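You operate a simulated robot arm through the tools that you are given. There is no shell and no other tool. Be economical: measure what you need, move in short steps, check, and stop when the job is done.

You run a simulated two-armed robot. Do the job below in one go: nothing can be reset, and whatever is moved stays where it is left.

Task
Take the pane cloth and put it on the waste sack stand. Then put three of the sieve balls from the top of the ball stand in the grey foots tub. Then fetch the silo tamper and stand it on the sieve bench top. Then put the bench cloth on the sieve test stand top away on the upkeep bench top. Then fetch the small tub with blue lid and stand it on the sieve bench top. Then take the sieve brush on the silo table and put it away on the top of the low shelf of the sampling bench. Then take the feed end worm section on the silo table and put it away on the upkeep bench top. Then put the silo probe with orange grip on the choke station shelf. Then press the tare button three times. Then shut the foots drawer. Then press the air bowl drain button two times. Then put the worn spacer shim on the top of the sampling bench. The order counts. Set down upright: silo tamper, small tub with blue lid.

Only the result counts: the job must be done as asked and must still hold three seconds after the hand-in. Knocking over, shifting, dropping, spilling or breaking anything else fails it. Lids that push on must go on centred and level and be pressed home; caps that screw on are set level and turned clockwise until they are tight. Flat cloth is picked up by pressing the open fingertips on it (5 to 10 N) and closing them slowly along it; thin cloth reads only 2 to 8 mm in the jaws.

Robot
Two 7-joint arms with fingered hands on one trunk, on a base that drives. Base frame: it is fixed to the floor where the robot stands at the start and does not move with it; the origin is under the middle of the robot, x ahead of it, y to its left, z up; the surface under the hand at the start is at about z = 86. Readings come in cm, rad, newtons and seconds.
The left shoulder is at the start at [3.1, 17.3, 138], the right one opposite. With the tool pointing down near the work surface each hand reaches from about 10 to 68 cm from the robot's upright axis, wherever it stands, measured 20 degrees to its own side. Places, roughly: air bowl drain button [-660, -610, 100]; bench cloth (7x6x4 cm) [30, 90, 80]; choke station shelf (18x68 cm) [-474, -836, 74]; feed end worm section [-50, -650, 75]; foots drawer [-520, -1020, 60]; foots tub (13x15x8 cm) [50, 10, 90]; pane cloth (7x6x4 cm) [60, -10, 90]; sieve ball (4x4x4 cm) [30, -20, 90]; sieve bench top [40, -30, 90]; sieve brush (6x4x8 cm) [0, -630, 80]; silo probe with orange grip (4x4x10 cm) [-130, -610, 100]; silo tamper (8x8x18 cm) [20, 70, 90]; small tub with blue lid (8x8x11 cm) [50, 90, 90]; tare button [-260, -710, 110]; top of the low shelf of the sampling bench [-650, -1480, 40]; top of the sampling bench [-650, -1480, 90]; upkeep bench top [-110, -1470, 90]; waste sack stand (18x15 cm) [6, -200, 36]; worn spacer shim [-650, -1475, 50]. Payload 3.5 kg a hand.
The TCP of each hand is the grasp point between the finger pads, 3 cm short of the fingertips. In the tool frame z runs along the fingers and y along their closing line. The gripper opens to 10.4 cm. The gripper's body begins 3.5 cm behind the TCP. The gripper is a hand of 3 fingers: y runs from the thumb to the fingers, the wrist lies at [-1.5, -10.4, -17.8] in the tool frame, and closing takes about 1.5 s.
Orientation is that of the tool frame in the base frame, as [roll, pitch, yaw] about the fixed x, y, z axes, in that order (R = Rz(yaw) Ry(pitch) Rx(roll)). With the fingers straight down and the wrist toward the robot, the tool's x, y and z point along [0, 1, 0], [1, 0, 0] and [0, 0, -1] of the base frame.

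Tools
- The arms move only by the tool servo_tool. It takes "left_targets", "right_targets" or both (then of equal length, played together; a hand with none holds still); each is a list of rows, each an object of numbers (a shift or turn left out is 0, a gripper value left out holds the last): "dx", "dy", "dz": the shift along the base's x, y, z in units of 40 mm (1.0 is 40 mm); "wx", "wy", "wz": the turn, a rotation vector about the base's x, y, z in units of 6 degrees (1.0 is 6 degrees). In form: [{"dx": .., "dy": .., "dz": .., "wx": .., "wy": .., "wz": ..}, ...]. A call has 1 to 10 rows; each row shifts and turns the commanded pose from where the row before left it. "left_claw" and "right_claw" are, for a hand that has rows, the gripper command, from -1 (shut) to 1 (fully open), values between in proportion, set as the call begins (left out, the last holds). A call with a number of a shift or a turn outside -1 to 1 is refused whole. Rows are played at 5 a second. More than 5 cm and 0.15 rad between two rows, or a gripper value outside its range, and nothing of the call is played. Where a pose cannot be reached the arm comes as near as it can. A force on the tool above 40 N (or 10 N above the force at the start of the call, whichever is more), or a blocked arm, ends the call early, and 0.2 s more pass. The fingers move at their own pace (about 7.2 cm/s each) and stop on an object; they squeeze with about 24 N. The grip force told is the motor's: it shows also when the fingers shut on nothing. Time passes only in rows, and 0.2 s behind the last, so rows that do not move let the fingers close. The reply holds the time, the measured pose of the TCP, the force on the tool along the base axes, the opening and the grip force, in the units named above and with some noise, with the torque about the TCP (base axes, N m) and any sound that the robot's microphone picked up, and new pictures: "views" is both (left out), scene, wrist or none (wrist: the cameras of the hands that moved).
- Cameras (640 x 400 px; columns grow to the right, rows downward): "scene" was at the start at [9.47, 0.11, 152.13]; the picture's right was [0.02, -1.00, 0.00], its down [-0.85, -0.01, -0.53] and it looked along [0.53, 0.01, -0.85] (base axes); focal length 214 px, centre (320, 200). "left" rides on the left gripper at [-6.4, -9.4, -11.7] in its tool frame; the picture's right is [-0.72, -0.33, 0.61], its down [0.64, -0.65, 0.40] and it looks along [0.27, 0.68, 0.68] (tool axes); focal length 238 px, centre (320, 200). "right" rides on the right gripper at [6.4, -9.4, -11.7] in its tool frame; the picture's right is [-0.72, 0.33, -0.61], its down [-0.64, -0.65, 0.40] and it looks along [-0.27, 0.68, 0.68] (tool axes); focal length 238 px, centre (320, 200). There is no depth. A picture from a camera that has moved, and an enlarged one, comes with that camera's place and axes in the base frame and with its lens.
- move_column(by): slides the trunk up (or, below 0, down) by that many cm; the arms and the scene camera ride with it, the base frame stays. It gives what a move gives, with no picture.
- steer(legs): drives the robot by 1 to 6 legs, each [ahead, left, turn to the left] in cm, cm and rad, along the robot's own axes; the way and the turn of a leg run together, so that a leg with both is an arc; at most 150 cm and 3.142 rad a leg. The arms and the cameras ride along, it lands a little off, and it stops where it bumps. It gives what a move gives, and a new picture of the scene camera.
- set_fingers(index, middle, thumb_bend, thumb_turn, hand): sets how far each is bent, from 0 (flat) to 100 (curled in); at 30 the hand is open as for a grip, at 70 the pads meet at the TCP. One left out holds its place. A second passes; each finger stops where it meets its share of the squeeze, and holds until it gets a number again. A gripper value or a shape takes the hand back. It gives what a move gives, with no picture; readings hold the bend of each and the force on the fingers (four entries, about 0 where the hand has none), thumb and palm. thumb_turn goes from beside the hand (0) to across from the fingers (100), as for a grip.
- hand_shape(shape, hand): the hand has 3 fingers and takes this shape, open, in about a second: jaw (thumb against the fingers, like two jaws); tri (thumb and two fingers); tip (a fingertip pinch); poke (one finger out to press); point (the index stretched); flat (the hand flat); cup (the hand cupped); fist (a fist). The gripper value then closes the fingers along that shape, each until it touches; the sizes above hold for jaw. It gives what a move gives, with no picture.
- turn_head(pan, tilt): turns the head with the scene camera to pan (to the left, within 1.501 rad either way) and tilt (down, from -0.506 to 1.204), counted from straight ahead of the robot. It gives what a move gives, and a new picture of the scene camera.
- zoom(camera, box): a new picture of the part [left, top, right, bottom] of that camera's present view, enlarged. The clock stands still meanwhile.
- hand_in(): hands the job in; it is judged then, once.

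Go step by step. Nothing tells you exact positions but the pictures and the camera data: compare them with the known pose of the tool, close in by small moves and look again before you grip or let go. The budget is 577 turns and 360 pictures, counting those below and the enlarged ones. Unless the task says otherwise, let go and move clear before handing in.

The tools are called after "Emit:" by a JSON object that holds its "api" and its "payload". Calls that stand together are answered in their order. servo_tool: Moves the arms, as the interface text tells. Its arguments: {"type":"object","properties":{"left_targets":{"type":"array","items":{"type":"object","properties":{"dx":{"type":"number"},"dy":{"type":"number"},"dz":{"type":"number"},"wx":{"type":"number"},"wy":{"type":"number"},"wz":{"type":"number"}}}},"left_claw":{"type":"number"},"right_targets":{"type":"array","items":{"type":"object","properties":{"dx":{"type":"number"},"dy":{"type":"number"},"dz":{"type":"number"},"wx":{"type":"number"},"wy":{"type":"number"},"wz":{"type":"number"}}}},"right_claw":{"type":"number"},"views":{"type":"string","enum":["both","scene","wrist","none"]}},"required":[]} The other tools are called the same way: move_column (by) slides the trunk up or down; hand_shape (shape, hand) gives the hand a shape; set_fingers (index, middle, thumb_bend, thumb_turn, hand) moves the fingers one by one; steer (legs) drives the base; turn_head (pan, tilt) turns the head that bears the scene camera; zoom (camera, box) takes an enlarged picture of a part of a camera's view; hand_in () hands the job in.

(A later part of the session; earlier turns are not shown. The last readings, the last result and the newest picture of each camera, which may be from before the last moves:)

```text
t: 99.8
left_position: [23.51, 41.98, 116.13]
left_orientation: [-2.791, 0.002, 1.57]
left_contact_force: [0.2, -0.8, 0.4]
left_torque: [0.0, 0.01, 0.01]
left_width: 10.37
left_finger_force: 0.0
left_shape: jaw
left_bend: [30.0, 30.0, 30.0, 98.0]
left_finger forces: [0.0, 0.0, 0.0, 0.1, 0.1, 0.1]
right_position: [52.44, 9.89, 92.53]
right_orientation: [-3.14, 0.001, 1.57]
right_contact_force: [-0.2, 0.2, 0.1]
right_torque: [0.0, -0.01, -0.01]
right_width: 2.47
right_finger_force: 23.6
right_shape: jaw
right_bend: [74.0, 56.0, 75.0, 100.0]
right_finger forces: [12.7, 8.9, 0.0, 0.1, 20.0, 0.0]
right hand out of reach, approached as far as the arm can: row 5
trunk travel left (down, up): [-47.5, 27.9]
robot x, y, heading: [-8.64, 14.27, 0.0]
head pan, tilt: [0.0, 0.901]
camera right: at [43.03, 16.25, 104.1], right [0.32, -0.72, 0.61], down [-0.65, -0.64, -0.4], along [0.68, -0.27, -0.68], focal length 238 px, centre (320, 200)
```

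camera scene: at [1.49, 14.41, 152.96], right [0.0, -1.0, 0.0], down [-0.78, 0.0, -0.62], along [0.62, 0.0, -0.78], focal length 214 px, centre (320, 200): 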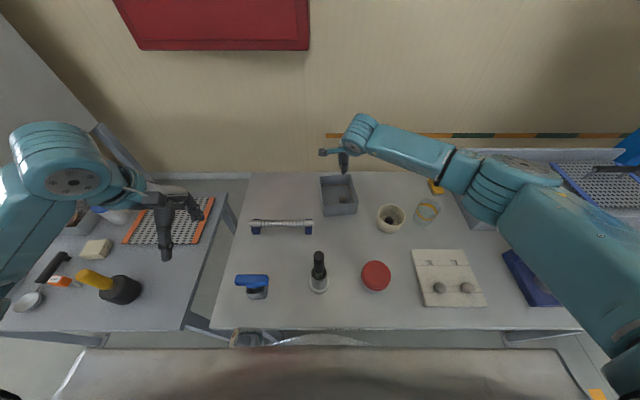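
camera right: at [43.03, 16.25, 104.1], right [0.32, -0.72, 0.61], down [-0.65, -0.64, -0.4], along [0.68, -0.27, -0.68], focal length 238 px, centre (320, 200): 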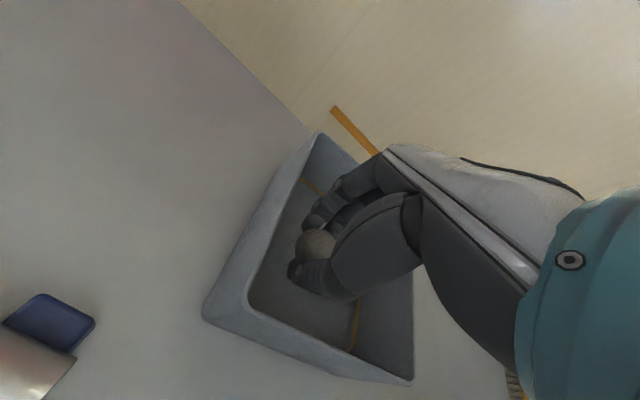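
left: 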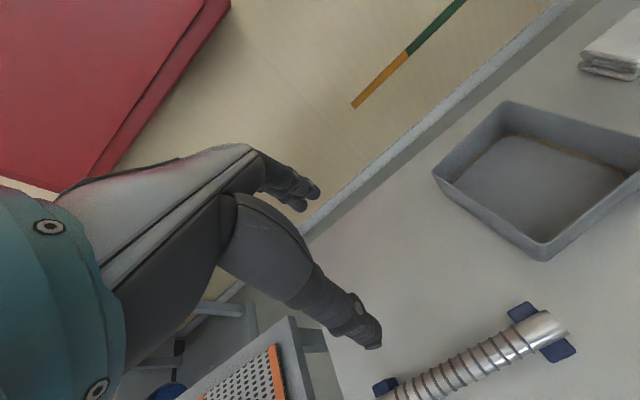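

Emit:
{"api": "servo_tool", "payload": {"right_targets": [{}, {}, {}, {}, {}], "right_claw": 0.0, "views": "none"}}

Emit:
{"api": "servo_tool", "payload": {"right_targets": [{"dz": 0.9}, {"dz": 0.9}, {"dz": 0.9}, {"dz": 0.9}, {"dy": -0.86, "dz": 0.4}], "views": "wrist"}}

Emit:
{"api": "steer", "payload": {"legs": [[-7, -1, 0]]}}

```text
t: 101.0
left_position: [23.58, 42.02, 116.22]
left_orientation: [-2.792, 0.001, 1.571]
left_contact_force: [0.2, 0.5, 0.1]
left_torque: [0.02, 0.01, -0.05]
left_width: 10.38
left_finger_force: 0.1
left_shape: jaw
left_bend: [30.0, 30.0, 30.0, 98.0]
left_finger forces: [0.0, 0.1, 0.0, 0.0, 0.1, 0.0]
right_position: [52.54, 9.93, 92.52]
right_orientation: [3.141, -0.001, 1.569]
right_contact_force: [0.3, -0.8, 0.0]
right_torque: [0.01, -0.01, -0.02]
right_width: 5.16
right_finger_force: 0.0
right_shape: jaw
right_bend: [74.0, 45.0, 70.0, 100.0]
right_finger forces: [0.1, 0.1, 0.0, 0.0, 0.0, 0.1]
trunk travel left (down, up): [-47.5, 27.9]
robot x, y, heading: [-8.63, 14.34, -0.002]
head pan, tilt: [0.0, 0.901]
```

```text
t: 102.2
left_position: [23.57, 41.87, 116.34]
left_orientation: [-2.792, -0.001, 1.568]
left_contact_force: [0.0, 0.0, 0.1]
left_torque: [0.01, 0.02, 0.02]
left_width: 10.36
left_finger_force: 0.1
left_shape: jaw
left_bend: [30.0, 30.0, 30.0, 98.0]
left_finger forces: [0.1, 0.1, 0.0, 0.1, 0.0, 0.0]
right_position: [52.39, 6.45, 108.62]
right_orientation: [3.141, 0.0, 1.569]
right_contact_force: [-0.4, -0.3, 0.5]
right_torque: [0.05, 0.01, 0.01]
right_width: 5.17
right_finger_force: 0.1
right_shape: jaw
right_bend: [74.0, 45.0, 70.0, 100.0]
right_finger forces: [0.1, 0.0, 0.0, 0.1, 0.1, 0.0]
trunk travel left (down, up): [-47.5, 27.9]
robot x, y, heading: [-8.83, 14.55, -0.005]
head pan, tilt: [0.0, 0.901]
camera right: at [43.02, 12.64, 120.27], right [0.33, -0.72, 0.61], down [-0.65, -0.64, -0.4], along [0.68, -0.27, -0.68], focal length 238 px, centre (320, 200)
```

right: 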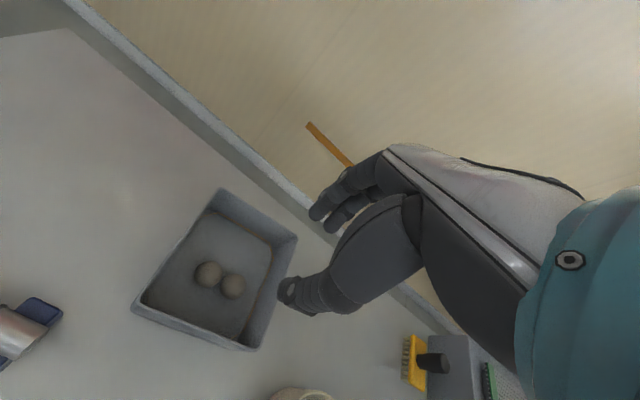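

```text
t: 103.2
left_position: [16.48, 41.09, 116.37]
left_orientation: [-2.794, 0.001, 1.569]
left_contact_force: [-0.8, -0.2, 1.0]
left_torque: [0.04, 0.0, 0.03]
left_width: 10.36
left_finger_force: 0.0
left_shape: jaw
left_bend: [30.0, 30.0, 30.0, 98.0]
left_finger forces: [0.0, 0.0, 0.1, 0.0, 0.1, 0.1]
right_position: [45.47, 5.55, 108.85]
right_orientation: [3.14, 0.0, 1.568]
right_contact_force: [-0.8, -0.3, 0.1]
right_torque: [0.04, -0.05, 0.02]
right_width: 5.2
right_finger_force: 0.0
right_shape: jaw
right_bend: [74.0, 45.0, 70.0, 100.0]
right_finger forces: [0.0, 0.0, 0.1, 0.0, 0.0, 0.0]
trunk travel left (down, up): [-47.5, 27.9]
robot x, y, heading: [-15.86, 13.39, -0.002]
head pan, tilt: [0.0, 0.901]
camera scene: at [-5.69, 13.38, 152.98], right [0.0, -1.0, 0.0], down [-0.78, 0.0, -0.62], along [0.62, 0.0, -0.78], focal length 214 px, centre (320, 200)
```

scene: 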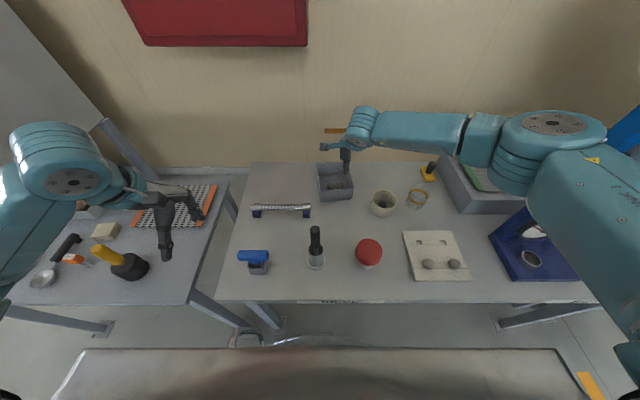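

Both balls are in the tub. Third: ball at [19.6, -19.5]; back a bit more for reach.

Emit:
{"api": "steer", "payload": {"legs": [[-7, 0, 0]]}}

Emit:
{"api": "servo_tool", "payload": {"right_targets": [{"dx": -0.59, "dy": -0.784}, {"dx": -0.59, "dy": -0.784}, {"dx": -0.59, "dy": -0.784}, {"dx": -0.59, "dy": -0.784}, {"dx": -0.59, "dy": -0.784}, {"dx": -0.59, "dy": -0.784}, {"dx": -0.59, "dy": -0.784}, {"dx": -0.59, "dy": -0.784}], "right_claw": 1, "views": "none"}}

Emit:
{"api": "servo_tool", "payload": {"right_targets": [{"dz": -0.7}, {"dz": -0.7}, {"dz": -0.7}, {"dz": -0.7}], "right_claw": 0.35, "views": "wrist"}}

```text
t: 104.2
left_position: [9.6, 41.02, 116.34]
left_orientation: [-2.793, 0.003, 1.57]
left_contact_force: [-0.5, -0.5, -0.1]
left_torque: [0.0, -0.04, -0.03]
left_width: 10.35
left_finger_force: 0.2
left_shape: jaw
left_bend: [30.0, 30.0, 30.0, 98.0]
left_finger forces: [0.0, 0.0, 0.0, 0.0, 0.1, 0.0]
right_position: [38.47, 5.51, 108.72]
right_orientation: [3.14, 0.0, 1.568]
right_contact_force: [-0.3, -0.4, 0.5]
right_torque: [-0.02, -0.05, -0.04]
right_width: 5.18
right_finger_force: 0.1
right_shape: jaw
right_bend: [74.0, 45.0, 70.0, 100.0]
right_finger forces: [0.0, 0.0, 0.1, 0.0, 0.0, 0.1]
trunk travel left (down, up): [-47.5, 27.9]
robot x, y, heading: [-22.8, 13.28, -0.002]
head pan, tilt: [0.0, 0.901]
camera scene: at [-12.68, 13.41, 152.98], right [0.0, -1.0, 0.0], down [-0.78, 0.0, -0.62], along [0.62, 0.0, -0.78], focal length 214 px, centre (320, 200)
```

scene: 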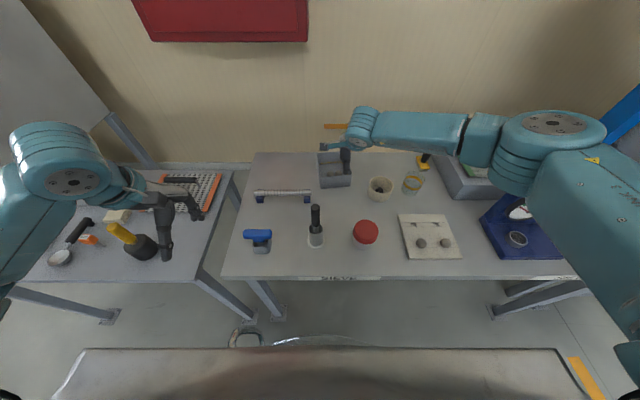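

```text
t: 106.0
left_position: [9.4, 40.93, 116.26]
left_orientation: [-2.793, 0.003, 1.568]
left_contact_force: [0.2, -0.5, 1.2]
left_torque: [0.01, 0.01, -0.02]
left_width: 10.35
left_finger_force: 0.1
left_shape: jaw
left_bend: [30.0, 30.0, 30.0, 98.0]
left_finger forces: [0.0, 0.0, 0.0, 0.0, 0.0, 0.0]
right_position: [19.57, -19.72, 108.74]
right_orientation: [-3.141, 0.001, 1.568]
right_contact_force: [0.3, -0.4, 0.6]
right_torque: [-0.02, -0.02, -0.03]
right_width: 10.36
right_finger_force: 0.1
right_shape: jaw
right_bend: [30.0, 30.0, 30.0, 98.0]
right_finger forces: [0.0, 0.0, 0.0, 0.0, 0.0, 0.1]
trunk travel left (down, up): [-47.5, 27.9]
robot x, y, heading: [-22.83, 13.47, -0.002]
head pan, tilt: [0.0, 0.901]
```

```text
t: 107.0
left_position: [9.6, 40.91, 116.2]
left_orientation: [-2.793, 0.002, 1.567]
left_contact_force: [0.4, -0.3, 0.0]
left_torque: [0.01, -0.02, 0.0]
left_width: 10.36
left_finger_force: 0.1
left_shape: jaw
left_bend: [30.0, 30.0, 30.0, 98.0]
left_finger forces: [0.0, 0.0, 0.0, 0.0, 0.0, 0.0]
right_position: [19.63, -19.75, 97.41]
right_orientation: [3.141, 0.0, 1.568]
right_contact_force: [0.3, 0.1, 0.4]
right_torque: [0.0, 0.02, -0.02]
right_width: 7.05
right_finger_force: 0.1
right_shape: jaw
right_bend: [27.0, 38.0, 60.0, 99.0]
right_finger forces: [0.0, 0.1, 0.1, 0.0, 0.0, 0.1]
trunk travel left (down, up): [-47.5, 27.9]
robot x, y, heading: [-22.62, 13.24, -0.001]
head pan, tilt: [0.0, 0.901]
camera right: at [10.27, -13.35, 109.02], right [0.32, -0.72, 0.61], down [-0.65, -0.64, -0.4], along [0.68, -0.27, -0.68], focal length 238 px, centre (320, 200)
```

right: 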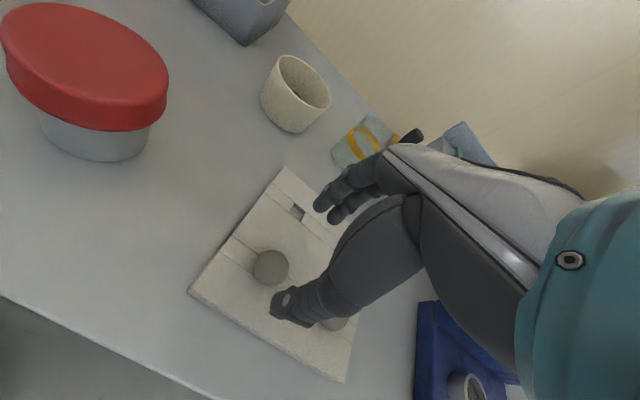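

Emit:
{"api": "servo_tool", "payload": {"right_targets": [{"dz": -0.6}, {"dz": -0.6}, {"dz": -0.3}], "views": "none"}}

Emit:
{"api": "servo_tool", "payload": {"right_targets": [{}, {}, {}, {}, {}, {}, {}], "right_claw": -1, "views": "none"}}

Emit:
{"api": "servo_tool", "payload": {"right_targets": [{"dz": 0.3}, {"dz": 0.8}, {"dz": 0.9}, {"dz": 0.9}, {"dz": 0.9}], "views": "wrist"}}

```text
t: 107.8
left_position: [9.6, 40.88, 116.24]
left_orientation: [-2.792, 0.002, 1.569]
left_contact_force: [-0.5, -0.4, 0.0]
left_torque: [-0.01, -0.03, -0.01]
left_width: 10.38
left_finger_force: 0.0
left_shape: jaw
left_bend: [30.0, 30.0, 30.0, 98.0]
left_finger forces: [0.1, 0.0, 0.0, 0.0, 0.1, 0.0]
right_position: [19.69, -19.71, 91.48]
right_orientation: [-3.141, 0.0, 1.568]
right_contact_force: [0.1, 0.3, 0.3]
right_torque: [0.0, 0.02, 0.01]
right_width: 7.05
right_finger_force: 0.1
right_shape: jaw
right_bend: [27.0, 38.0, 60.0, 99.0]
right_finger forces: [0.0, 0.1, 0.0, 0.1, 0.1, 0.0]
trunk travel left (down, up): [-47.5, 27.9]
robot x, y, heading: [-22.42, 13.67, -0.004]
head pan, tilt: [0.0, 0.901]
```

```text
t: 109.4
left_position: [9.72, 40.92, 116.28]
left_orientation: [-2.793, 0.001, 1.569]
left_contact_force: [-0.5, 0.0, 0.6]
left_torque: [0.0, -0.02, 0.01]
left_width: 10.37
left_finger_force: 0.1
left_shape: jaw
left_bend: [30.0, 30.0, 30.0, 98.0]
left_finger forces: [0.0, 0.0, 0.1, 0.0, 0.0, 0.0]
right_position: [19.81, -19.59, 91.52]
right_orientation: [3.141, -0.001, 1.569]
right_contact_force: [-0.1, -0.1, 0.1]
right_torque: [-0.01, 0.0, 0.01]
right_width: 2.45
right_finger_force: 23.8
right_shape: jaw
right_bend: [73.0, 58.0, 74.0, 100.0]
right_finger forces: [13.2, 8.0, 0.0, 0.0, 20.9, 0.0]
trunk travel left (down, up): [-47.5, 27.9]
robot x, y, heading: [-23.08, 13.52, -0.002]
head pan, tilt: [0.0, 0.901]
```

```text
t: 110.6
left_position: [9.66, 41.14, 116.22]
left_orientation: [-2.792, 0.002, 1.568]
left_contact_force: [-0.4, 0.2, -0.3]
left_torque: [0.05, -0.02, -0.01]
left_width: 10.39
left_finger_force: 0.1
left_shape: jaw
left_bend: [30.0, 30.0, 30.0, 98.0]
left_finger forces: [0.1, 0.0, 0.1, 0.0, 0.0, 0.0]
right_position: [19.81, -19.65, 106.7]
right_orientation: [3.14, -0.001, 1.57]
right_contact_force: [-0.4, 0.3, -0.1]
right_torque: [0.01, 0.02, 0.01]
right_width: 2.45
right_finger_force: 23.9
right_shape: jaw
right_bend: [73.0, 58.0, 74.0, 100.0]
right_finger forces: [13.3, 8.2, 0.0, 0.1, 20.9, 0.0]
trunk travel left (down, up): [-47.5, 27.9]
robot x, y, heading: [-22.54, 13.49, 0.001]
head pan, tilt: [0.0, 0.901]
camera right: at [10.29, -13.23, 118.27], right [0.33, -0.72, 0.61], down [-0.65, -0.64, -0.4], along [0.68, -0.27, -0.68], focal length 238 px, centre (320, 200)
```

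right: 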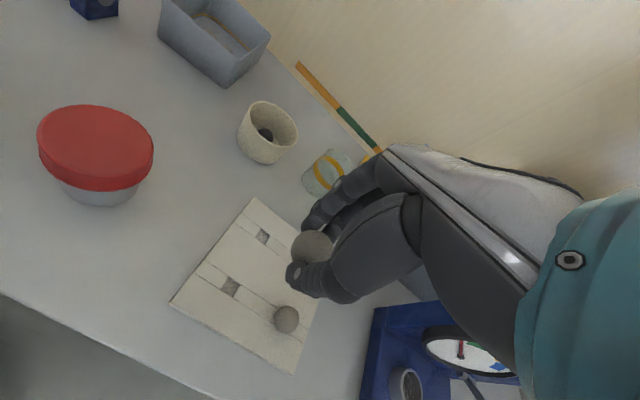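

Emit:
{"api": "servo_tool", "payload": {"right_targets": [{"dx": 0.59, "dy": 0.784}, {"dx": 0.59, "dy": 0.784}, {"dx": 0.59, "dy": 0.784}, {"dx": 0.59, "dy": 0.784}, {"dx": 0.59, "dy": 0.784}, {"dx": 0.59, "dy": 0.784}, {"dx": 0.59, "dy": 0.784}, {"dx": 0.59, "dy": 0.784}], "views": "none"}}

Emit:
{"api": "steer", "payload": {"legs": [[17, 1.5, 0]]}}

Emit:
{"api": "servo_tool", "payload": {"right_targets": [{"dz": -0.8}, {"dz": -0.8}], "views": "wrist"}}

```text
t: 112.4
left_position: [9.62, 41.22, 116.15]
left_orientation: [-2.795, 0.002, 1.569]
left_contact_force: [-0.2, 0.3, 0.4]
left_torque: [-0.02, 0.0, 0.0]
left_width: 10.38
left_finger_force: 0.1
left_shape: jaw
left_bend: [30.0, 30.0, 30.0, 98.0]
left_finger forces: [0.0, 0.0, 0.1, 0.0, 0.0, 0.0]
right_position: [38.56, 5.56, 106.85]
right_orientation: [-3.14, 0.002, 1.569]
right_contact_force: [-0.3, -0.6, -0.3]
right_torque: [0.03, -0.02, 0.02]
right_width: 2.44
right_finger_force: 23.7
right_shape: jaw
right_bend: [73.0, 58.0, 74.0, 100.0]
right_finger forces: [13.3, 8.5, 0.0, 0.1, 21.0, 0.0]
trunk travel left (down, up): [-47.5, 27.9]
robot x, y, heading: [-22.51, 13.38, -0.001]
head pan, tilt: [0.0, 0.901]
```

```text
t: 113.9
left_position: [26.45, 42.42, 116.12]
left_orientation: [-2.791, 0.002, 1.568]
left_contact_force: [0.4, -1.7, 0.0]
left_torque: [0.03, 0.04, -0.02]
left_width: 10.34
left_finger_force: 0.0
left_shape: jaw
left_bend: [30.0, 30.0, 30.0, 98.0]
left_finger forces: [0.1, 0.0, 0.1, 0.0, 0.1, 0.0]
right_position: [55.34, 6.87, 106.86]
right_orientation: [-3.14, 0.001, 1.568]
right_contact_force: [0.0, -0.9, -0.1]
right_torque: [-0.01, -0.01, 0.0]
right_width: 2.43
right_finger_force: 23.9
right_shape: jaw
right_bend: [73.0, 58.0, 74.0, 100.0]
right_finger forces: [13.4, 8.4, 0.1, 0.0, 20.9, 0.0]
trunk travel left (down, up): [-47.5, 27.9]
robot x, y, heading: [-5.69, 15.22, -0.002]
head pan, tilt: [0.0, 0.901]
camera scene: at [4.36, 14.88, 152.97], right [0.0, -1.0, 0.0], down [-0.78, 0.0, -0.62], along [0.62, 0.0, -0.78], focal length 214 px, centre (320, 200)
```

scene: 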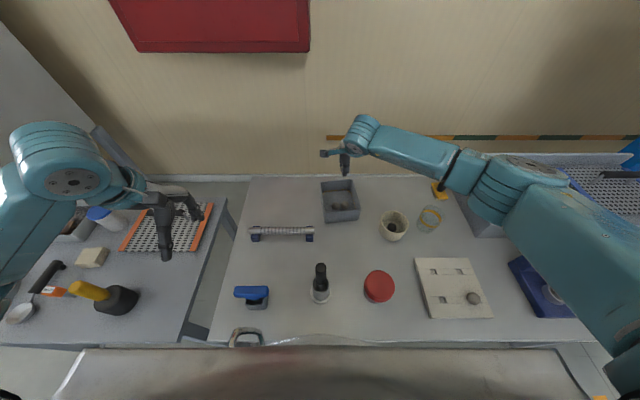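

```text
t: 114.5
left_position: [26.45, 42.3, 116.18]
left_orientation: [-2.793, 0.002, 1.568]
left_contact_force: [-1.1, 0.1, 0.4]
left_torque: [0.02, 0.03, 0.03]
left_width: 10.37
left_finger_force: 0.1
left_shape: jaw
left_bend: [30.0, 30.0, 30.0, 98.0]
left_finger forces: [0.1, 0.0, 0.1, 0.0, 0.0, 0.0]
right_position: [55.19, 6.84, 100.3]
right_orientation: [-3.141, -0.001, 1.568]
right_contact_force: [-0.4, -1.2, -0.8]
right_torque: [0.02, -0.02, 0.01]
right_width: 2.46
right_finger_force: 24.2
right_shape: jaw
right_bend: [73.0, 58.0, 74.0, 100.0]
right_finger forces: [13.4, 8.7, 0.0, 0.0, 20.8, 0.0]
trunk travel left (down, up): [-47.5, 27.9]
robot x, y, heading: [-5.98, 14.61, -0.005]
head pan, tilt: [0.0, 0.901]
camera right: at [45.81, 13.22, 111.93], right [0.32, -0.72, 0.61], down [-0.65, -0.64, -0.4], along [0.68, -0.27, -0.68], focal length 238 px, centre (320, 200)
```

right: 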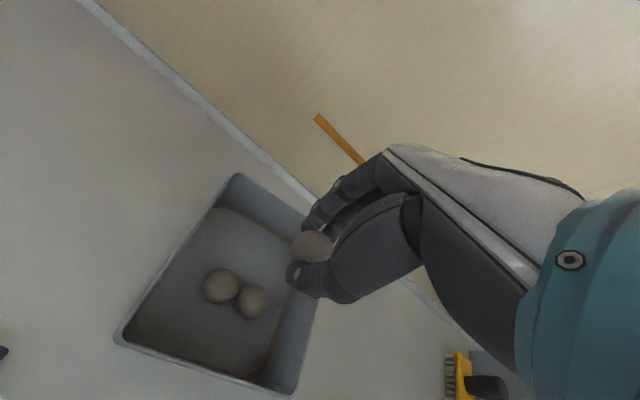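

Emit:
{"api": "servo_tool", "payload": {"right_targets": [{"dx": 0.1, "dz": -0.8}, {"dz": -0.7}], "views": "wrist"}}

```text
t: 115.1
left_position: [26.48, 42.43, 116.33]
left_orientation: [-2.791, 0.001, 1.568]
left_contact_force: [0.3, 0.0, 0.6]
left_torque: [0.02, 0.0, 0.0]
left_width: 10.38
left_finger_force: 0.1
left_shape: jaw
left_bend: [30.0, 30.0, 30.0, 98.0]
left_finger forces: [0.1, 0.0, 0.0, 0.1, 0.1, 0.0]
right_position: [55.66, 6.8, 94.42]
right_orientation: [-3.141, -0.001, 1.568]
right_contact_force: [-0.4, 0.2, -0.6]
right_torque: [-0.03, 0.0, -0.01]
right_width: 2.47
right_finger_force: 24.1
right_shape: jaw
right_bend: [73.0, 58.0, 74.0, 100.0]
right_finger forces: [13.5, 8.7, 0.0, 0.1, 20.8, 0.0]
trunk travel left (down, up): [-47.5, 27.9]
robot x, y, heading: [-6.02, 15.13, -0.004]
head pan, tilt: [0.0, 0.901]
camera right: at [46.21, 13.23, 105.96], right [0.32, -0.72, 0.61], down [-0.65, -0.64, -0.4], along [0.68, -0.27, -0.68], focal length 238 px, centre (320, 200)
```

right: 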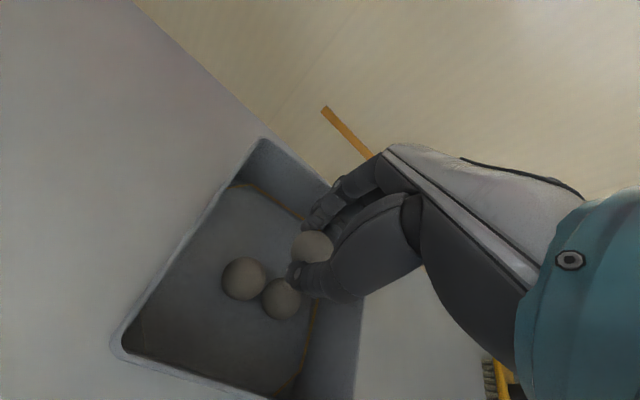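

Emit:
{"api": "servo_tool", "payload": {"right_targets": [{}, {}, {}, {}, {}], "right_claw": -0.05, "views": "none"}}

Emit:
{"api": "servo_tool", "payload": {"right_targets": [{"dz": 0.9}, {"dz": 0.9}, {"dz": 0.9}, {"dz": 0.9}, {"dz": 0.5}], "views": "wrist"}}

```text
t: 116.3
left_position: [26.51, 42.45, 116.22]
left_orientation: [-2.792, 0.003, 1.568]
left_contact_force: [-0.2, -1.1, 0.1]
left_torque: [0.02, -0.02, 0.0]
left_width: 10.37
left_finger_force: 0.1
left_shape: jaw
left_bend: [30.0, 30.0, 30.0, 98.0]
left_finger forces: [0.1, 0.1, 0.0, 0.0, 0.0, 0.0]
right_position: [55.6, 6.91, 94.34]
right_orientation: [3.141, 0.002, 1.57]
right_contact_force: [-0.3, 1.1, 0.1]
right_torque: [0.02, 0.01, -0.03]
right_width: 4.92
right_finger_force: 0.0
right_shape: jaw
right_bend: [74.0, 46.0, 71.0, 100.0]
right_finger forces: [0.1, 0.1, 0.1, 0.0, 0.0, 0.0]
trunk travel left (down, up): [-47.5, 27.9]
robot x, y, heading: [-5.73, 14.87, -0.003]
head pan, tilt: [0.0, 0.901]
```

```text
t: 117.5
left_position: [26.36, 42.57, 116.26]
left_orientation: [-2.792, 0.001, 1.568]
left_contact_force: [-1.0, -0.6, -0.2]
left_torque: [0.01, 0.03, -0.01]
left_width: 10.37
left_finger_force: 0.0
left_shape: jaw
left_bend: [30.0, 30.0, 30.0, 98.0]
left_finger forces: [0.0, 0.1, 0.1, 0.1, 0.1, 0.0]
right_position: [55.65, 6.94, 110.78]
right_orientation: [3.141, 0.0, 1.567]
right_contact_force: [0.0, -0.5, 0.0]
right_torque: [0.04, -0.02, 0.01]
right_width: 4.91
right_finger_force: 0.0
right_shape: jaw
right_bend: [74.0, 46.0, 71.0, 100.0]
right_finger forces: [0.0, 0.0, 0.0, 0.0, 0.0, 0.1]
trunk travel left (down, up): [-47.5, 27.9]
robot x, y, heading: [-5.75, 15.03, -0.0]
head pan, tilt: [0.0, 0.901]
camera right: at [46.23, 13.22, 122.35], right [0.32, -0.72, 0.61], down [-0.65, -0.64, -0.4], along [0.68, -0.27, -0.68], focal length 238 px, centre (320, 200)
```

right: 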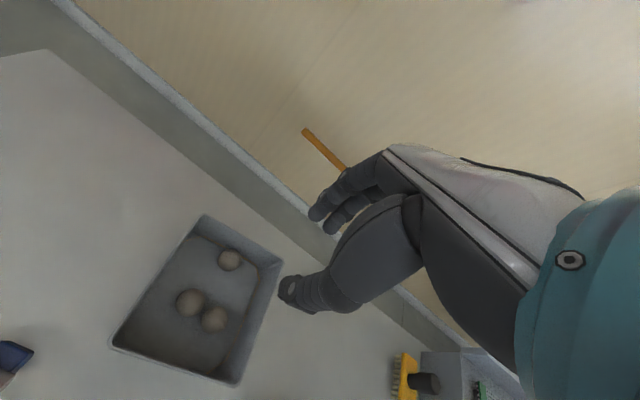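

Three balls are in the tub. Now back off and shift left to look at the test stand with the tamper.

Emit:
{"api": "steer", "payload": {"legs": [[-35, 0, 0], [0, 42, 0]]}}

Emit:
{"api": "turn_head", "payload": {"pan": 0.3, "tilt": 0.8}}

```text
t: 121.9
left_position: [-8.44, 83.69, 116.25]
left_orientation: [-2.792, 0.003, 1.564]
left_contact_force: [-0.4, 0.3, 0.2]
left_torque: [-0.01, -0.01, 0.0]
left_width: 10.36
left_finger_force: 0.1
left_shape: jaw
left_bend: [30.0, 30.0, 30.0, 98.0]
left_finger forces: [0.0, 0.0, 0.0, 0.0, 0.1, 0.0]
right_position: [20.77, 48.04, 110.71]
right_orientation: [-3.141, -0.002, 1.563]
right_contact_force: [0.1, -0.1, -0.8]
right_torque: [-0.01, -0.01, 0.01]
right_width: 4.9
right_finger_force: 0.0
right_shape: jaw
right_bend: [74.0, 46.0, 71.0, 100.0]
right_finger forces: [0.0, 0.0, 0.1, 0.0, 0.0, 0.0]
trunk travel left (down, up): [-47.5, 27.9]
robot x, y, heading: [-40.35, 56.35, -0.005]
head pan, tilt: [0.0, 0.901]
camera scene: at [-30.69, 56.32, 152.97], right [-0.01, -1.0, 0.0], down [-0.78, 0.0, -0.62], along [0.62, 0.0, -0.78], focal length 214 px, centre (320, 200)
```

scene: 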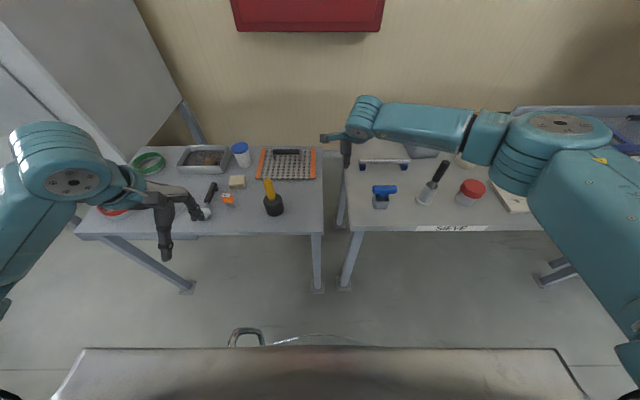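

```text
t: 122.7
left_position: [-8.38, 83.75, 116.31]
left_orientation: [-2.791, 0.001, 1.564]
left_contact_force: [0.4, 0.4, 0.0]
left_torque: [0.01, -0.01, -0.03]
left_width: 10.37
left_finger_force: 0.0
left_shape: jaw
left_bend: [30.0, 30.0, 30.0, 98.0]
left_finger forces: [0.0, 0.0, 0.0, 0.0, 0.0, 0.0]
right_position: [20.76, 48.12, 110.66]
right_orientation: [-3.141, -0.001, 1.566]
right_contact_force: [-0.2, -0.5, -0.7]
right_torque: [0.01, 0.02, 0.01]
right_width: 4.92
right_finger_force: 0.0
right_shape: jaw
right_bend: [74.0, 46.0, 71.0, 100.0]
right_finger forces: [0.1, 0.0, 0.1, 0.1, 0.0, 0.0]
trunk travel left (down, up): [-47.5, 27.9]
robot x, y, heading: [-40.64, 56.35, -0.007]
head pan, tilt: [0.3, 0.799]
camera scene: at [-30.52, 58.62, 153.76], right [0.29, -0.96, 0.0], down [-0.69, -0.21, -0.7], along [0.67, 0.2, -0.72], focal length 214 px, centre (320, 200)
```

scene: 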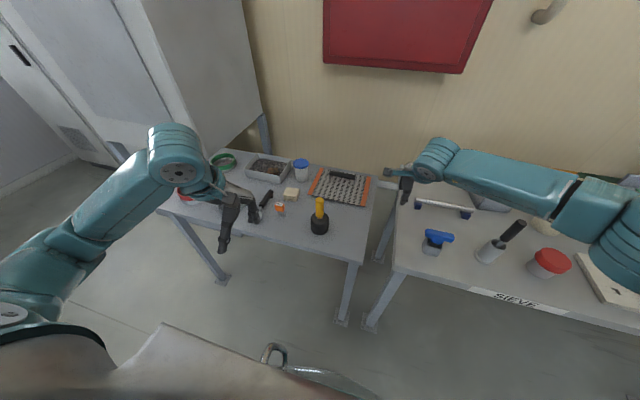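

Emit:
{"api": "zoom", "payload": {"camera": "scene", "box": [180, 130, 400, 270]}}

```text
2.86 times, centred on (290, 200) of scene
camera zoom: at [-30.52, 58.62, 153.76], right [0.29, -0.96, 0.0], down [-0.69, -0.21, -0.7], along [0.67, 0.2, -0.72], focal length 613 px, centre (406, 200)
```

zoom: 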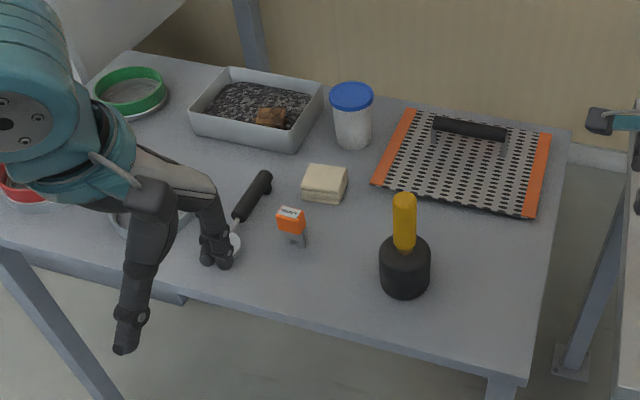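

Tamper at about [21.8, 74.2], table z≈80, handle top ≈98. I level the left hand and bring it above the handle.

Emit:
{"api": "servo_tool", "payload": {"left_targets": [{"dx": 0.9, "wy": -0.84}, {"dx": 0.9, "wy": -0.84}, {"dx": 0.9, "wy": -0.84}, {"dx": 0.9, "wy": -0.82}, {"dx": 0.9, "dy": -0.6}, {"dx": 0.9, "dy": -0.6}, {"dx": 0.9, "dy": -0.6}, {"dx": 0.9, "dy": -0.5, "dz": -0.3}, {"dz": -0.8}, {"dz": -0.8}], "views": "both"}}

```text
t: 124.9
left_position: [20.46, 74.4, 108.67]
left_orientation: [3.14, -0.001, 1.564]
left_contact_force: [-0.1, -0.5, 0.8]
left_torque: [0.0, 0.0, -0.01]
left_width: 10.36
left_finger_force: 0.0
left_shape: jaw
left_bend: [30.0, 30.0, 30.0, 98.0]
left_finger forces: [0.0, 0.1, 0.0, 0.0, 0.1, 0.0]
right_position: [20.76, 47.95, 110.69]
right_orientation: [3.141, -0.001, 1.563]
right_contact_force: [-0.5, -0.4, -1.0]
right_torque: [0.04, 0.04, -0.03]
right_width: 4.93
right_finger_force: 0.2
right_shape: jaw
right_bend: [74.0, 46.0, 71.0, 100.0]
right_finger forces: [0.1, 0.0, 0.0, 0.0, 0.0, 0.0]
trunk travel left (down, up): [-47.5, 27.9]
robot x, y, heading: [-41.0, 56.62, -0.004]
head pan, tilt: [0.3, 0.799]
camera scene: at [-30.47, 58.61, 153.76], right [0.29, -0.96, 0.0], down [-0.69, -0.21, -0.7], along [0.67, 0.2, -0.72], focal length 214 px, centre (320, 200)
camera left: at [11.14, 68.02, 120.26], right [-0.33, -0.72, -0.61], down [-0.65, 0.65, -0.4], along [0.69, 0.26, -0.68], focal length 238 px, centre (320, 200)
```

scene: 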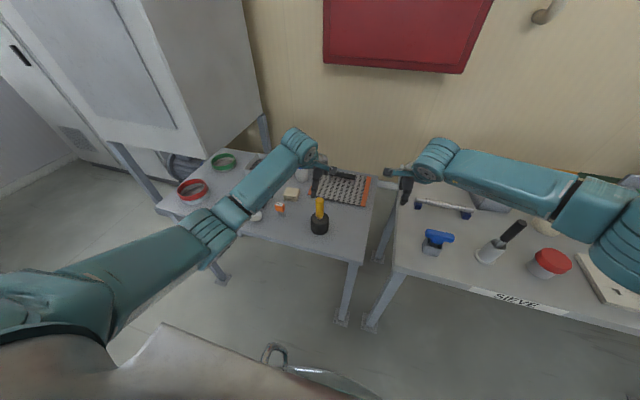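
left: 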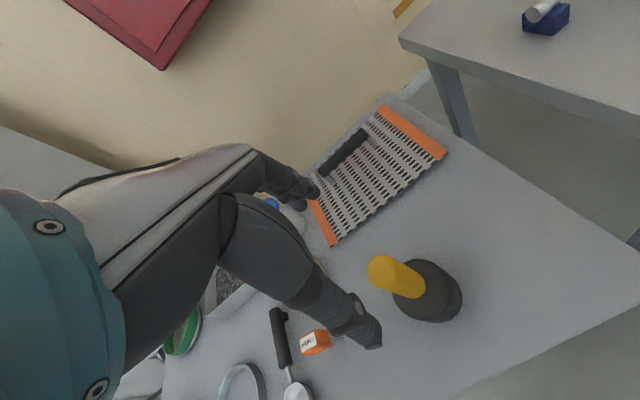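

Emit:
{"api": "servo_tool", "payload": {"left_targets": [{"dx": 0.08, "dy": -0.1, "dz": -0.8}, {"dz": -0.8}, {"dz": -0.8}, {"dz": -0.7}], "left_claw": 1, "views": "wrist"}}

Emit:
{"api": "zoom", "payload": {"camera": "scene", "box": [260, 140, 400, 260]}}

```text
t: 125.9
left_position: [20.88, 74.29, 96.09]
left_orientation: [-3.141, -0.001, 1.565]
left_contact_force: [-0.7, 0.4, 0.6]
left_torque: [0.03, -0.04, 0.0]
left_width: 10.33
left_finger_force: 0.2
left_shape: jaw
left_bend: [30.0, 30.0, 30.0, 98.0]
left_finger forces: [0.0, 0.0, 0.0, 0.0, 0.0, 0.0]
right_position: [20.83, 48.05, 110.67]
right_orientation: [-3.141, 0.0, 1.564]
right_contact_force: [-0.3, 0.5, 0.3]
right_torque: [-0.02, -0.03, -0.01]
right_width: 4.92
right_finger_force: 0.1
right_shape: jaw
right_bend: [74.0, 46.0, 71.0, 100.0]
right_finger forces: [0.1, 0.0, 0.0, 0.0, 0.0, 0.0]
trunk travel left (down, up): [-47.5, 27.9]
robot x, y, heading: [-41.15, 56.45, -0.004]
head pan, tilt: [0.3, 0.799]
camera left: at [11.45, 67.78, 107.67], right [-0.33, -0.72, -0.61], down [-0.65, 0.65, -0.4], along [0.69, 0.27, -0.68], focal length 238 px, centre (320, 200)
```

left: 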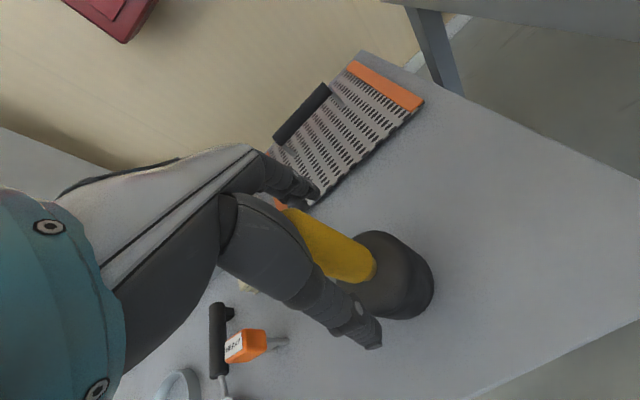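

```text
3.33 times, centred on (330, 200) of scene
camera zoom: at [-30.5, 58.65, 153.76], right [0.29, -0.96, 0.0], down [-0.69, -0.21, -0.7], along [0.67, 0.2, -0.72], focal length 715 px, centre (287, 200)
```

zoom: 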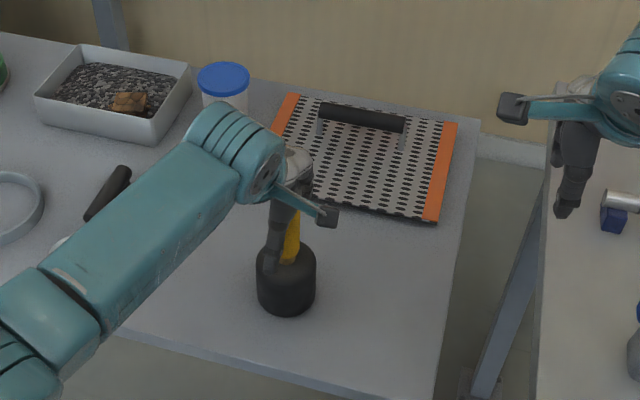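

Emit:
{"api": "servo_tool", "payload": {"left_targets": [{"dz": -0.15}], "views": "none"}}

Emit:
{"api": "servo_tool", "payload": {"left_targets": [{}, {}, {}, {}, {}, {}, {}, {}], "left_claw": -1, "views": "wrist"}}

```text
t: 126.3
left_position: [20.76, 74.08, 95.61]
left_orientation: [-3.141, -0.003, 1.562]
left_contact_force: [0.2, 0.2, -0.4]
left_torque: [-0.01, 0.04, 0.04]
left_width: 10.36
left_finger_force: 0.0
left_shape: jaw
left_bend: [30.0, 30.0, 30.0, 98.0]
left_finger forces: [0.0, 0.0, 0.0, 0.0, 0.0, 0.1]
right_position: [20.7, 48.05, 110.73]
right_orientation: [3.142, -0.003, 1.565]
right_contact_force: [0.4, 0.0, -0.5]
right_torque: [0.01, 0.0, -0.04]
right_width: 4.93
right_finger_force: 0.0
right_shape: jaw
right_bend: [74.0, 46.0, 71.0, 100.0]
right_finger forces: [0.0, 0.0, 0.1, 0.0, 0.0, 0.0]
trunk travel left (down, up): [-47.5, 27.9]
robot x, y, heading: [-40.82, 56.02, -0.006]
head pan, tilt: [0.3, 0.799]
```

```text
t: 128.1
left_position: [20.78, 74.17, 95.63]
left_orientation: [-3.141, -0.001, 1.564]
left_contact_force: [0.2, 0.1, 0.4]
left_torque: [0.0, -0.03, 0.0]
left_width: 2.37
left_finger_force: 24.3
left_shape: jaw
left_bend: [72.0, 66.0, 73.0, 100.0]
left_finger forces: [14.3, 7.0, 0.1, 0.0, 21.3, 0.0]
right_position: [20.67, 48.07, 110.79]
right_orientation: [-3.141, 0.0, 1.563]
right_contact_force: [0.4, -0.1, 0.3]
right_torque: [0.01, 0.02, -0.01]
right_width: 4.9
right_finger_force: 0.2
right_shape: jaw
right_bend: [74.0, 46.0, 71.0, 100.0]
right_finger forces: [0.1, 0.0, 0.1, 0.0, 0.1, 0.0]
trunk travel left (down, up): [-47.5, 27.9]
robot x, y, heading: [-40.79, 56.3, -0.005]
head pan, tilt: [0.3, 0.799]
camera left: at [11.42, 67.76, 107.14], right [-0.33, -0.72, -0.61], down [-0.65, 0.65, -0.4], along [0.69, 0.26, -0.68], focal length 238 px, centre (320, 200)
```

left: 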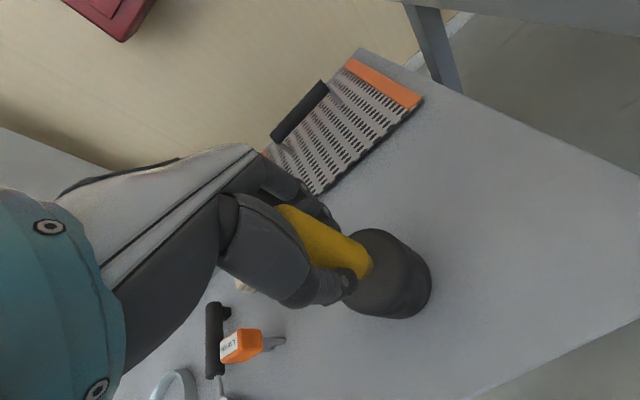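

Tamper gripped. Lift it, raise the right hand too, and drive to the sieve bench's empty back-left area.

Emit:
{"api": "servo_tool", "payload": {"left_targets": [{"dz": 0.5}, {"dz": 0.9}, {"dz": 0.9}, {"dz": 0.9}, {"dz": 0.9}, {"dz": 0.9}], "right_targets": [{"dz": 0.5}, {"dz": 0.9}, {"dz": 0.5}, {}, {}, {}], "views": "wrist"}}

```text
t: 129.5
left_position: [20.74, 74.09, 115.63]
left_orientation: [3.14, -0.002, 1.563]
left_contact_force: [0.4, -0.5, -4.5]
left_torque: [-0.02, -0.06, 0.02]
left_width: 2.34
left_finger_force: 24.0
left_shape: jaw
left_bend: [72.0, 67.0, 73.0, 100.0]
left_finger forces: [14.4, 6.9, 0.0, 0.1, 20.9, 0.1]
right_position: [20.72, 48.1, 118.33]
right_orientation: [3.14, 0.0, 1.563]
right_contact_force: [0.3, 0.4, 0.2]
right_torque: [0.01, 0.04, 0.03]
right_width: 4.92
right_finger_force: 0.1
right_shape: jaw
right_bend: [74.0, 46.0, 71.0, 100.0]
right_finger forces: [0.0, 0.0, 0.0, 0.0, 0.0, 0.0]
trunk travel left (down, up): [-47.5, 27.9]
robot x, y, heading: [-40.71, 56.43, -0.004]
head pan, tilt: [0.3, 0.799]
camera right: at [11.31, 54.48, 129.9], right [0.32, -0.72, 0.61], down [-0.66, -0.64, -0.4], along [0.68, -0.27, -0.68], focal length 238 px, centre (320, 200)
camera left: at [11.42, 67.72, 127.29], right [-0.33, -0.72, -0.61], down [-0.65, 0.65, -0.4], along [0.69, 0.26, -0.68], focal length 238 px, centre (320, 200)
```

right: 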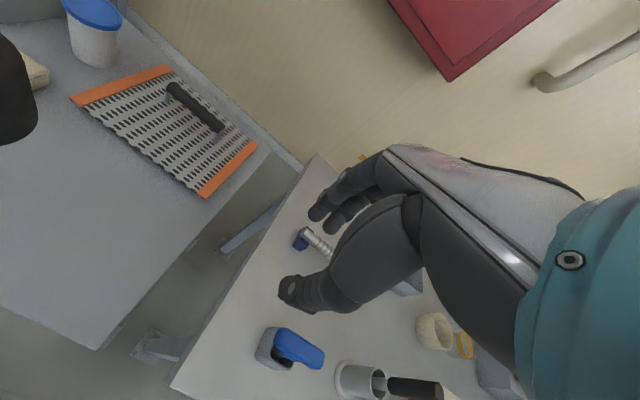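
left: 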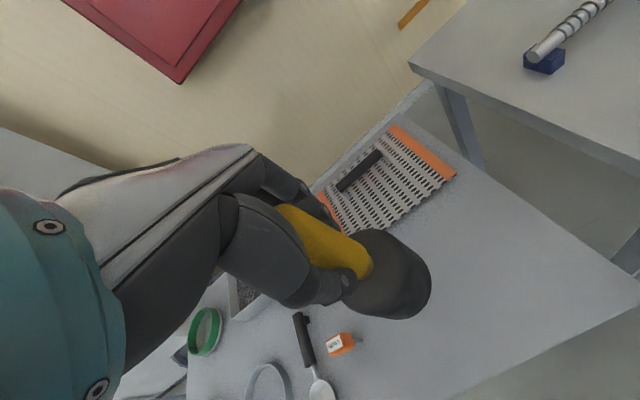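

Emit:
{"api": "steer", "payload": {"legs": [[0, -38.5, 0], [36, 0, 0]]}}

Emit:
{"api": "turn_head", "payload": {"pan": 0.2, "tilt": 0.9}}

```text
t: 133.9
left_position: [56.54, 35.32, 115.56]
left_orientation: [3.141, -0.003, 1.563]
left_contact_force: [0.4, 0.7, -3.5]
left_torque: [0.03, -0.02, -0.01]
left_width: 2.35
left_finger_force: 23.9
left_shape: jaw
left_bend: [72.0, 67.0, 73.0, 100.0]
left_finger forces: [14.4, 6.8, 0.1, 0.1, 20.8, 0.1]
right_position: [56.4, 9.18, 118.21]
right_orientation: [-3.14, 0.0, 1.564]
right_contact_force: [0.7, -0.5, -0.4]
right_torque: [-0.04, 0.04, -0.02]
right_width: 4.88
right_finger_force: 0.0
right_shape: jaw
right_bend: [74.0, 46.0, 71.0, 100.0]
right_finger forces: [0.1, 0.1, 0.0, 0.0, 0.0, 0.0]
trunk travel left (down, up): [-47.5, 27.9]
robot x, y, heading: [-5.28, 17.14, -0.007]
head pan, tilt: [0.3, 0.799]
camera scene: at [5.26, 19.83, 153.76], right [0.29, -0.96, 0.0], down [-0.69, -0.21, -0.7], along [0.67, 0.2, -0.72], focal length 214 px, centre (320, 200)
```

scene: 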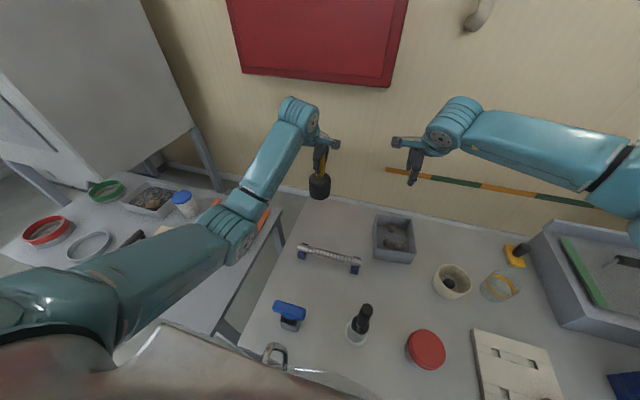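

```text
t: 134.5
left_position: [56.51, 35.38, 115.65]
left_orientation: [3.141, -0.002, 1.564]
left_contact_force: [-0.3, 0.2, -4.2]
left_torque: [-0.01, -0.03, 0.04]
left_width: 2.36
left_finger_force: 24.1
left_shape: jaw
left_bend: [72.0, 67.0, 73.0, 100.0]
left_finger forces: [14.4, 7.0, 0.1, 0.0, 21.0, 0.0]
right_position: [56.33, 9.22, 118.33]
right_orientation: [3.141, -0.002, 1.565]
right_contact_force: [0.0, -0.3, 0.1]
right_torque: [0.01, 0.01, 0.01]
right_width: 4.9
right_finger_force: 0.2
right_shape: jaw
right_bend: [74.0, 46.0, 71.0, 100.0]
right_finger forces: [0.0, 0.1, 0.0, 0.0, 0.1, 0.0]
trunk travel left (down, up): [-47.5, 27.9]
robot x, y, heading: [-5.44, 17.52, -0.002]
head pan, tilt: [0.201, 0.901]
camera scene: at [4.92, 18.95, 152.97], right [0.19, -0.98, 0.0], down [-0.77, -0.15, -0.62], along [0.61, 0.12, -0.78], focal length 214 px, centre (320, 200)
```

scene: 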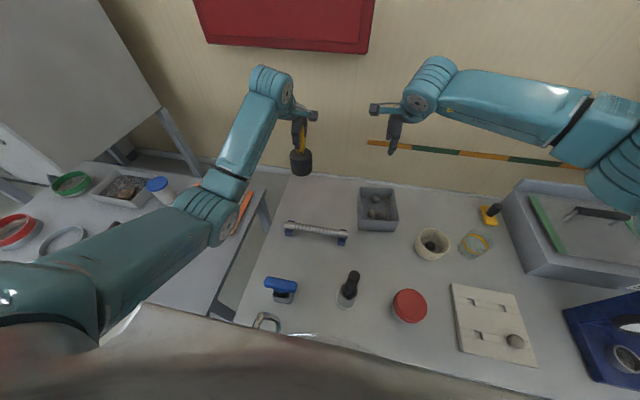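

Emit:
{"api": "servo_tool", "payload": {"left_targets": [{"dx": 0.1, "dy": -0.55}, {"dz": -0.8}, {"dz": -0.8}, {"dz": -0.8}, {"dz": -0.5}], "views": "both"}}

```text
t: 135.7
left_position: [56.89, 33.12, 104.06]
left_orientation: [-3.141, -0.001, 1.565]
left_contact_force: [0.2, -0.2, -5.1]
left_torque: [0.0, 0.02, -0.02]
left_width: 2.33
left_finger_force: 24.0
left_shape: jaw
left_bend: [72.0, 67.0, 73.0, 100.0]
left_finger forces: [14.6, 7.0, 0.0, 0.1, 20.8, 0.0]
right_position: [56.34, 9.2, 118.28]
right_orientation: [-3.14, 0.001, 1.564]
right_contact_force: [-0.3, 0.4, -0.3]
right_torque: [0.01, 0.03, -0.01]
right_width: 4.9
right_finger_force: 0.1
right_shape: jaw
right_bend: [74.0, 46.0, 71.0, 100.0]
right_finger forces: [0.1, 0.1, 0.0, 0.1, 0.1, 0.1]
trunk travel left (down, up): [-47.5, 27.9]
robot x, y, heading: [-5.11, 17.43, -0.008]
head pan, tilt: [0.201, 0.901]
camera scene: at [4.91, 18.95, 152.97], right [0.19, -0.98, 0.0], down [-0.77, -0.15, -0.62], along [0.61, 0.12, -0.78], focal length 214 px, centre (320, 200)
camera left: at [47.55, 26.63, 115.62], right [-0.33, -0.72, -0.61], down [-0.65, 0.65, -0.4], along [0.69, 0.26, -0.68], focal length 238 px, centre (320, 200)
```

scene: 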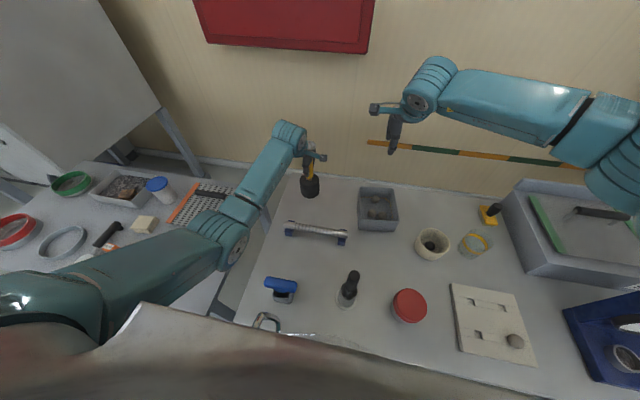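
left: 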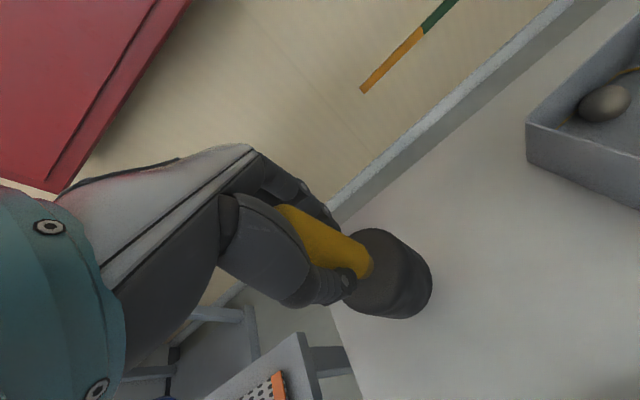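

Emit:
{"api": "servo_tool", "payload": {"left_targets": [{"dz": -0.25}, {"dz": -0.15}, {"dz": -0.1}], "views": "none"}}

```text
t: 136.5
left_position: [56.84, 33.15, 102.18]
left_orientation: [-3.141, 0.0, 1.564]
left_contact_force: [0.0, 0.0, -3.3]
left_torque: [-0.02, -0.01, 0.03]
left_width: 2.32
left_finger_force: 23.7
left_shape: jaw
left_bend: [72.0, 67.0, 73.0, 100.0]
left_finger forces: [14.5, 7.0, 0.0, 0.0, 20.8, 0.0]
right_position: [56.44, 9.35, 118.28]
right_orientation: [3.142, 0.001, 1.564]
right_contact_force: [-0.4, 1.5, 0.8]
right_torque: [-0.01, 0.0, 0.02]
right_width: 4.92
right_finger_force: 0.2
right_shape: jaw
right_bend: [74.0, 46.0, 71.0, 100.0]
right_finger forces: [0.0, 0.1, 0.0, 0.0, 0.0, 0.0]
trunk travel left (down, up): [-47.5, 27.9]
robot x, y, heading: [-4.98, 17.64, -0.008]
head pan, tilt: [0.201, 0.901]
```

Emit:
{"api": "servo_tool", "payload": {"left_targets": [{"dz": -0.1}, {"dz": -0.05}, {}], "views": "none"}}

```text
t: 137.3
left_position: [56.98, 33.2, 101.43]
left_orientation: [3.141, 0.0, 1.563]
left_contact_force: [0.1, -0.1, -4.2]
left_torque: [0.01, 0.0, 0.0]
left_width: 2.34
left_finger_force: 24.1
left_shape: jaw
left_bend: [72.0, 67.0, 73.0, 100.0]
left_finger forces: [14.5, 7.0, 0.0, 0.0, 20.8, 0.0]
right_position: [56.34, 9.24, 118.37]
right_orientation: [-3.141, 0.001, 1.564]
right_contact_force: [-0.7, -0.4, -0.1]
right_torque: [-0.01, 0.03, -0.03]
right_width: 4.93
right_finger_force: 0.1
right_shape: jaw
right_bend: [74.0, 46.0, 71.0, 100.0]
right_finger forces: [0.0, 0.0, 0.1, 0.1, 0.0, 0.1]
trunk travel left (down, up): [-47.5, 27.9]
robot x, y, heading: [-5.44, 17.61, -0.004]
head pan, tilt: [0.201, 0.901]
```

Emit:
{"api": "servo_tool", "payload": {"left_targets": [{"dz": -0.1}, {"dz": -0.05}, {}], "views": "none"}}

```text
t: 138.1
left_position: [56.82, 33.23, 100.83]
left_orientation: [3.141, -0.002, 1.564]
left_contact_force: [-0.8, 0.0, -4.5]
left_torque: [-0.01, -0.04, 0.01]
left_width: 2.34
left_finger_force: 24.4
left_shape: jaw
left_bend: [72.0, 67.0, 73.0, 100.0]
left_finger forces: [14.5, 7.0, 0.0, 0.0, 20.7, 0.0]
right_position: [56.45, 9.2, 118.37]
right_orientation: [-3.141, 0.0, 1.565]
right_contact_force: [0.3, -0.6, 0.0]
right_torque: [0.01, -0.01, -0.03]
right_width: 4.91
right_finger_force: 0.0
right_shape: jaw
right_bend: [74.0, 46.0, 71.0, 100.0]
right_finger forces: [0.0, 0.1, 0.1, 0.0, 0.0, 0.0]
trunk travel left (down, up): [-47.5, 27.9]
robot x, y, heading: [-5.45, 17.45, -0.013]
head pan, tilt: [0.201, 0.901]
```

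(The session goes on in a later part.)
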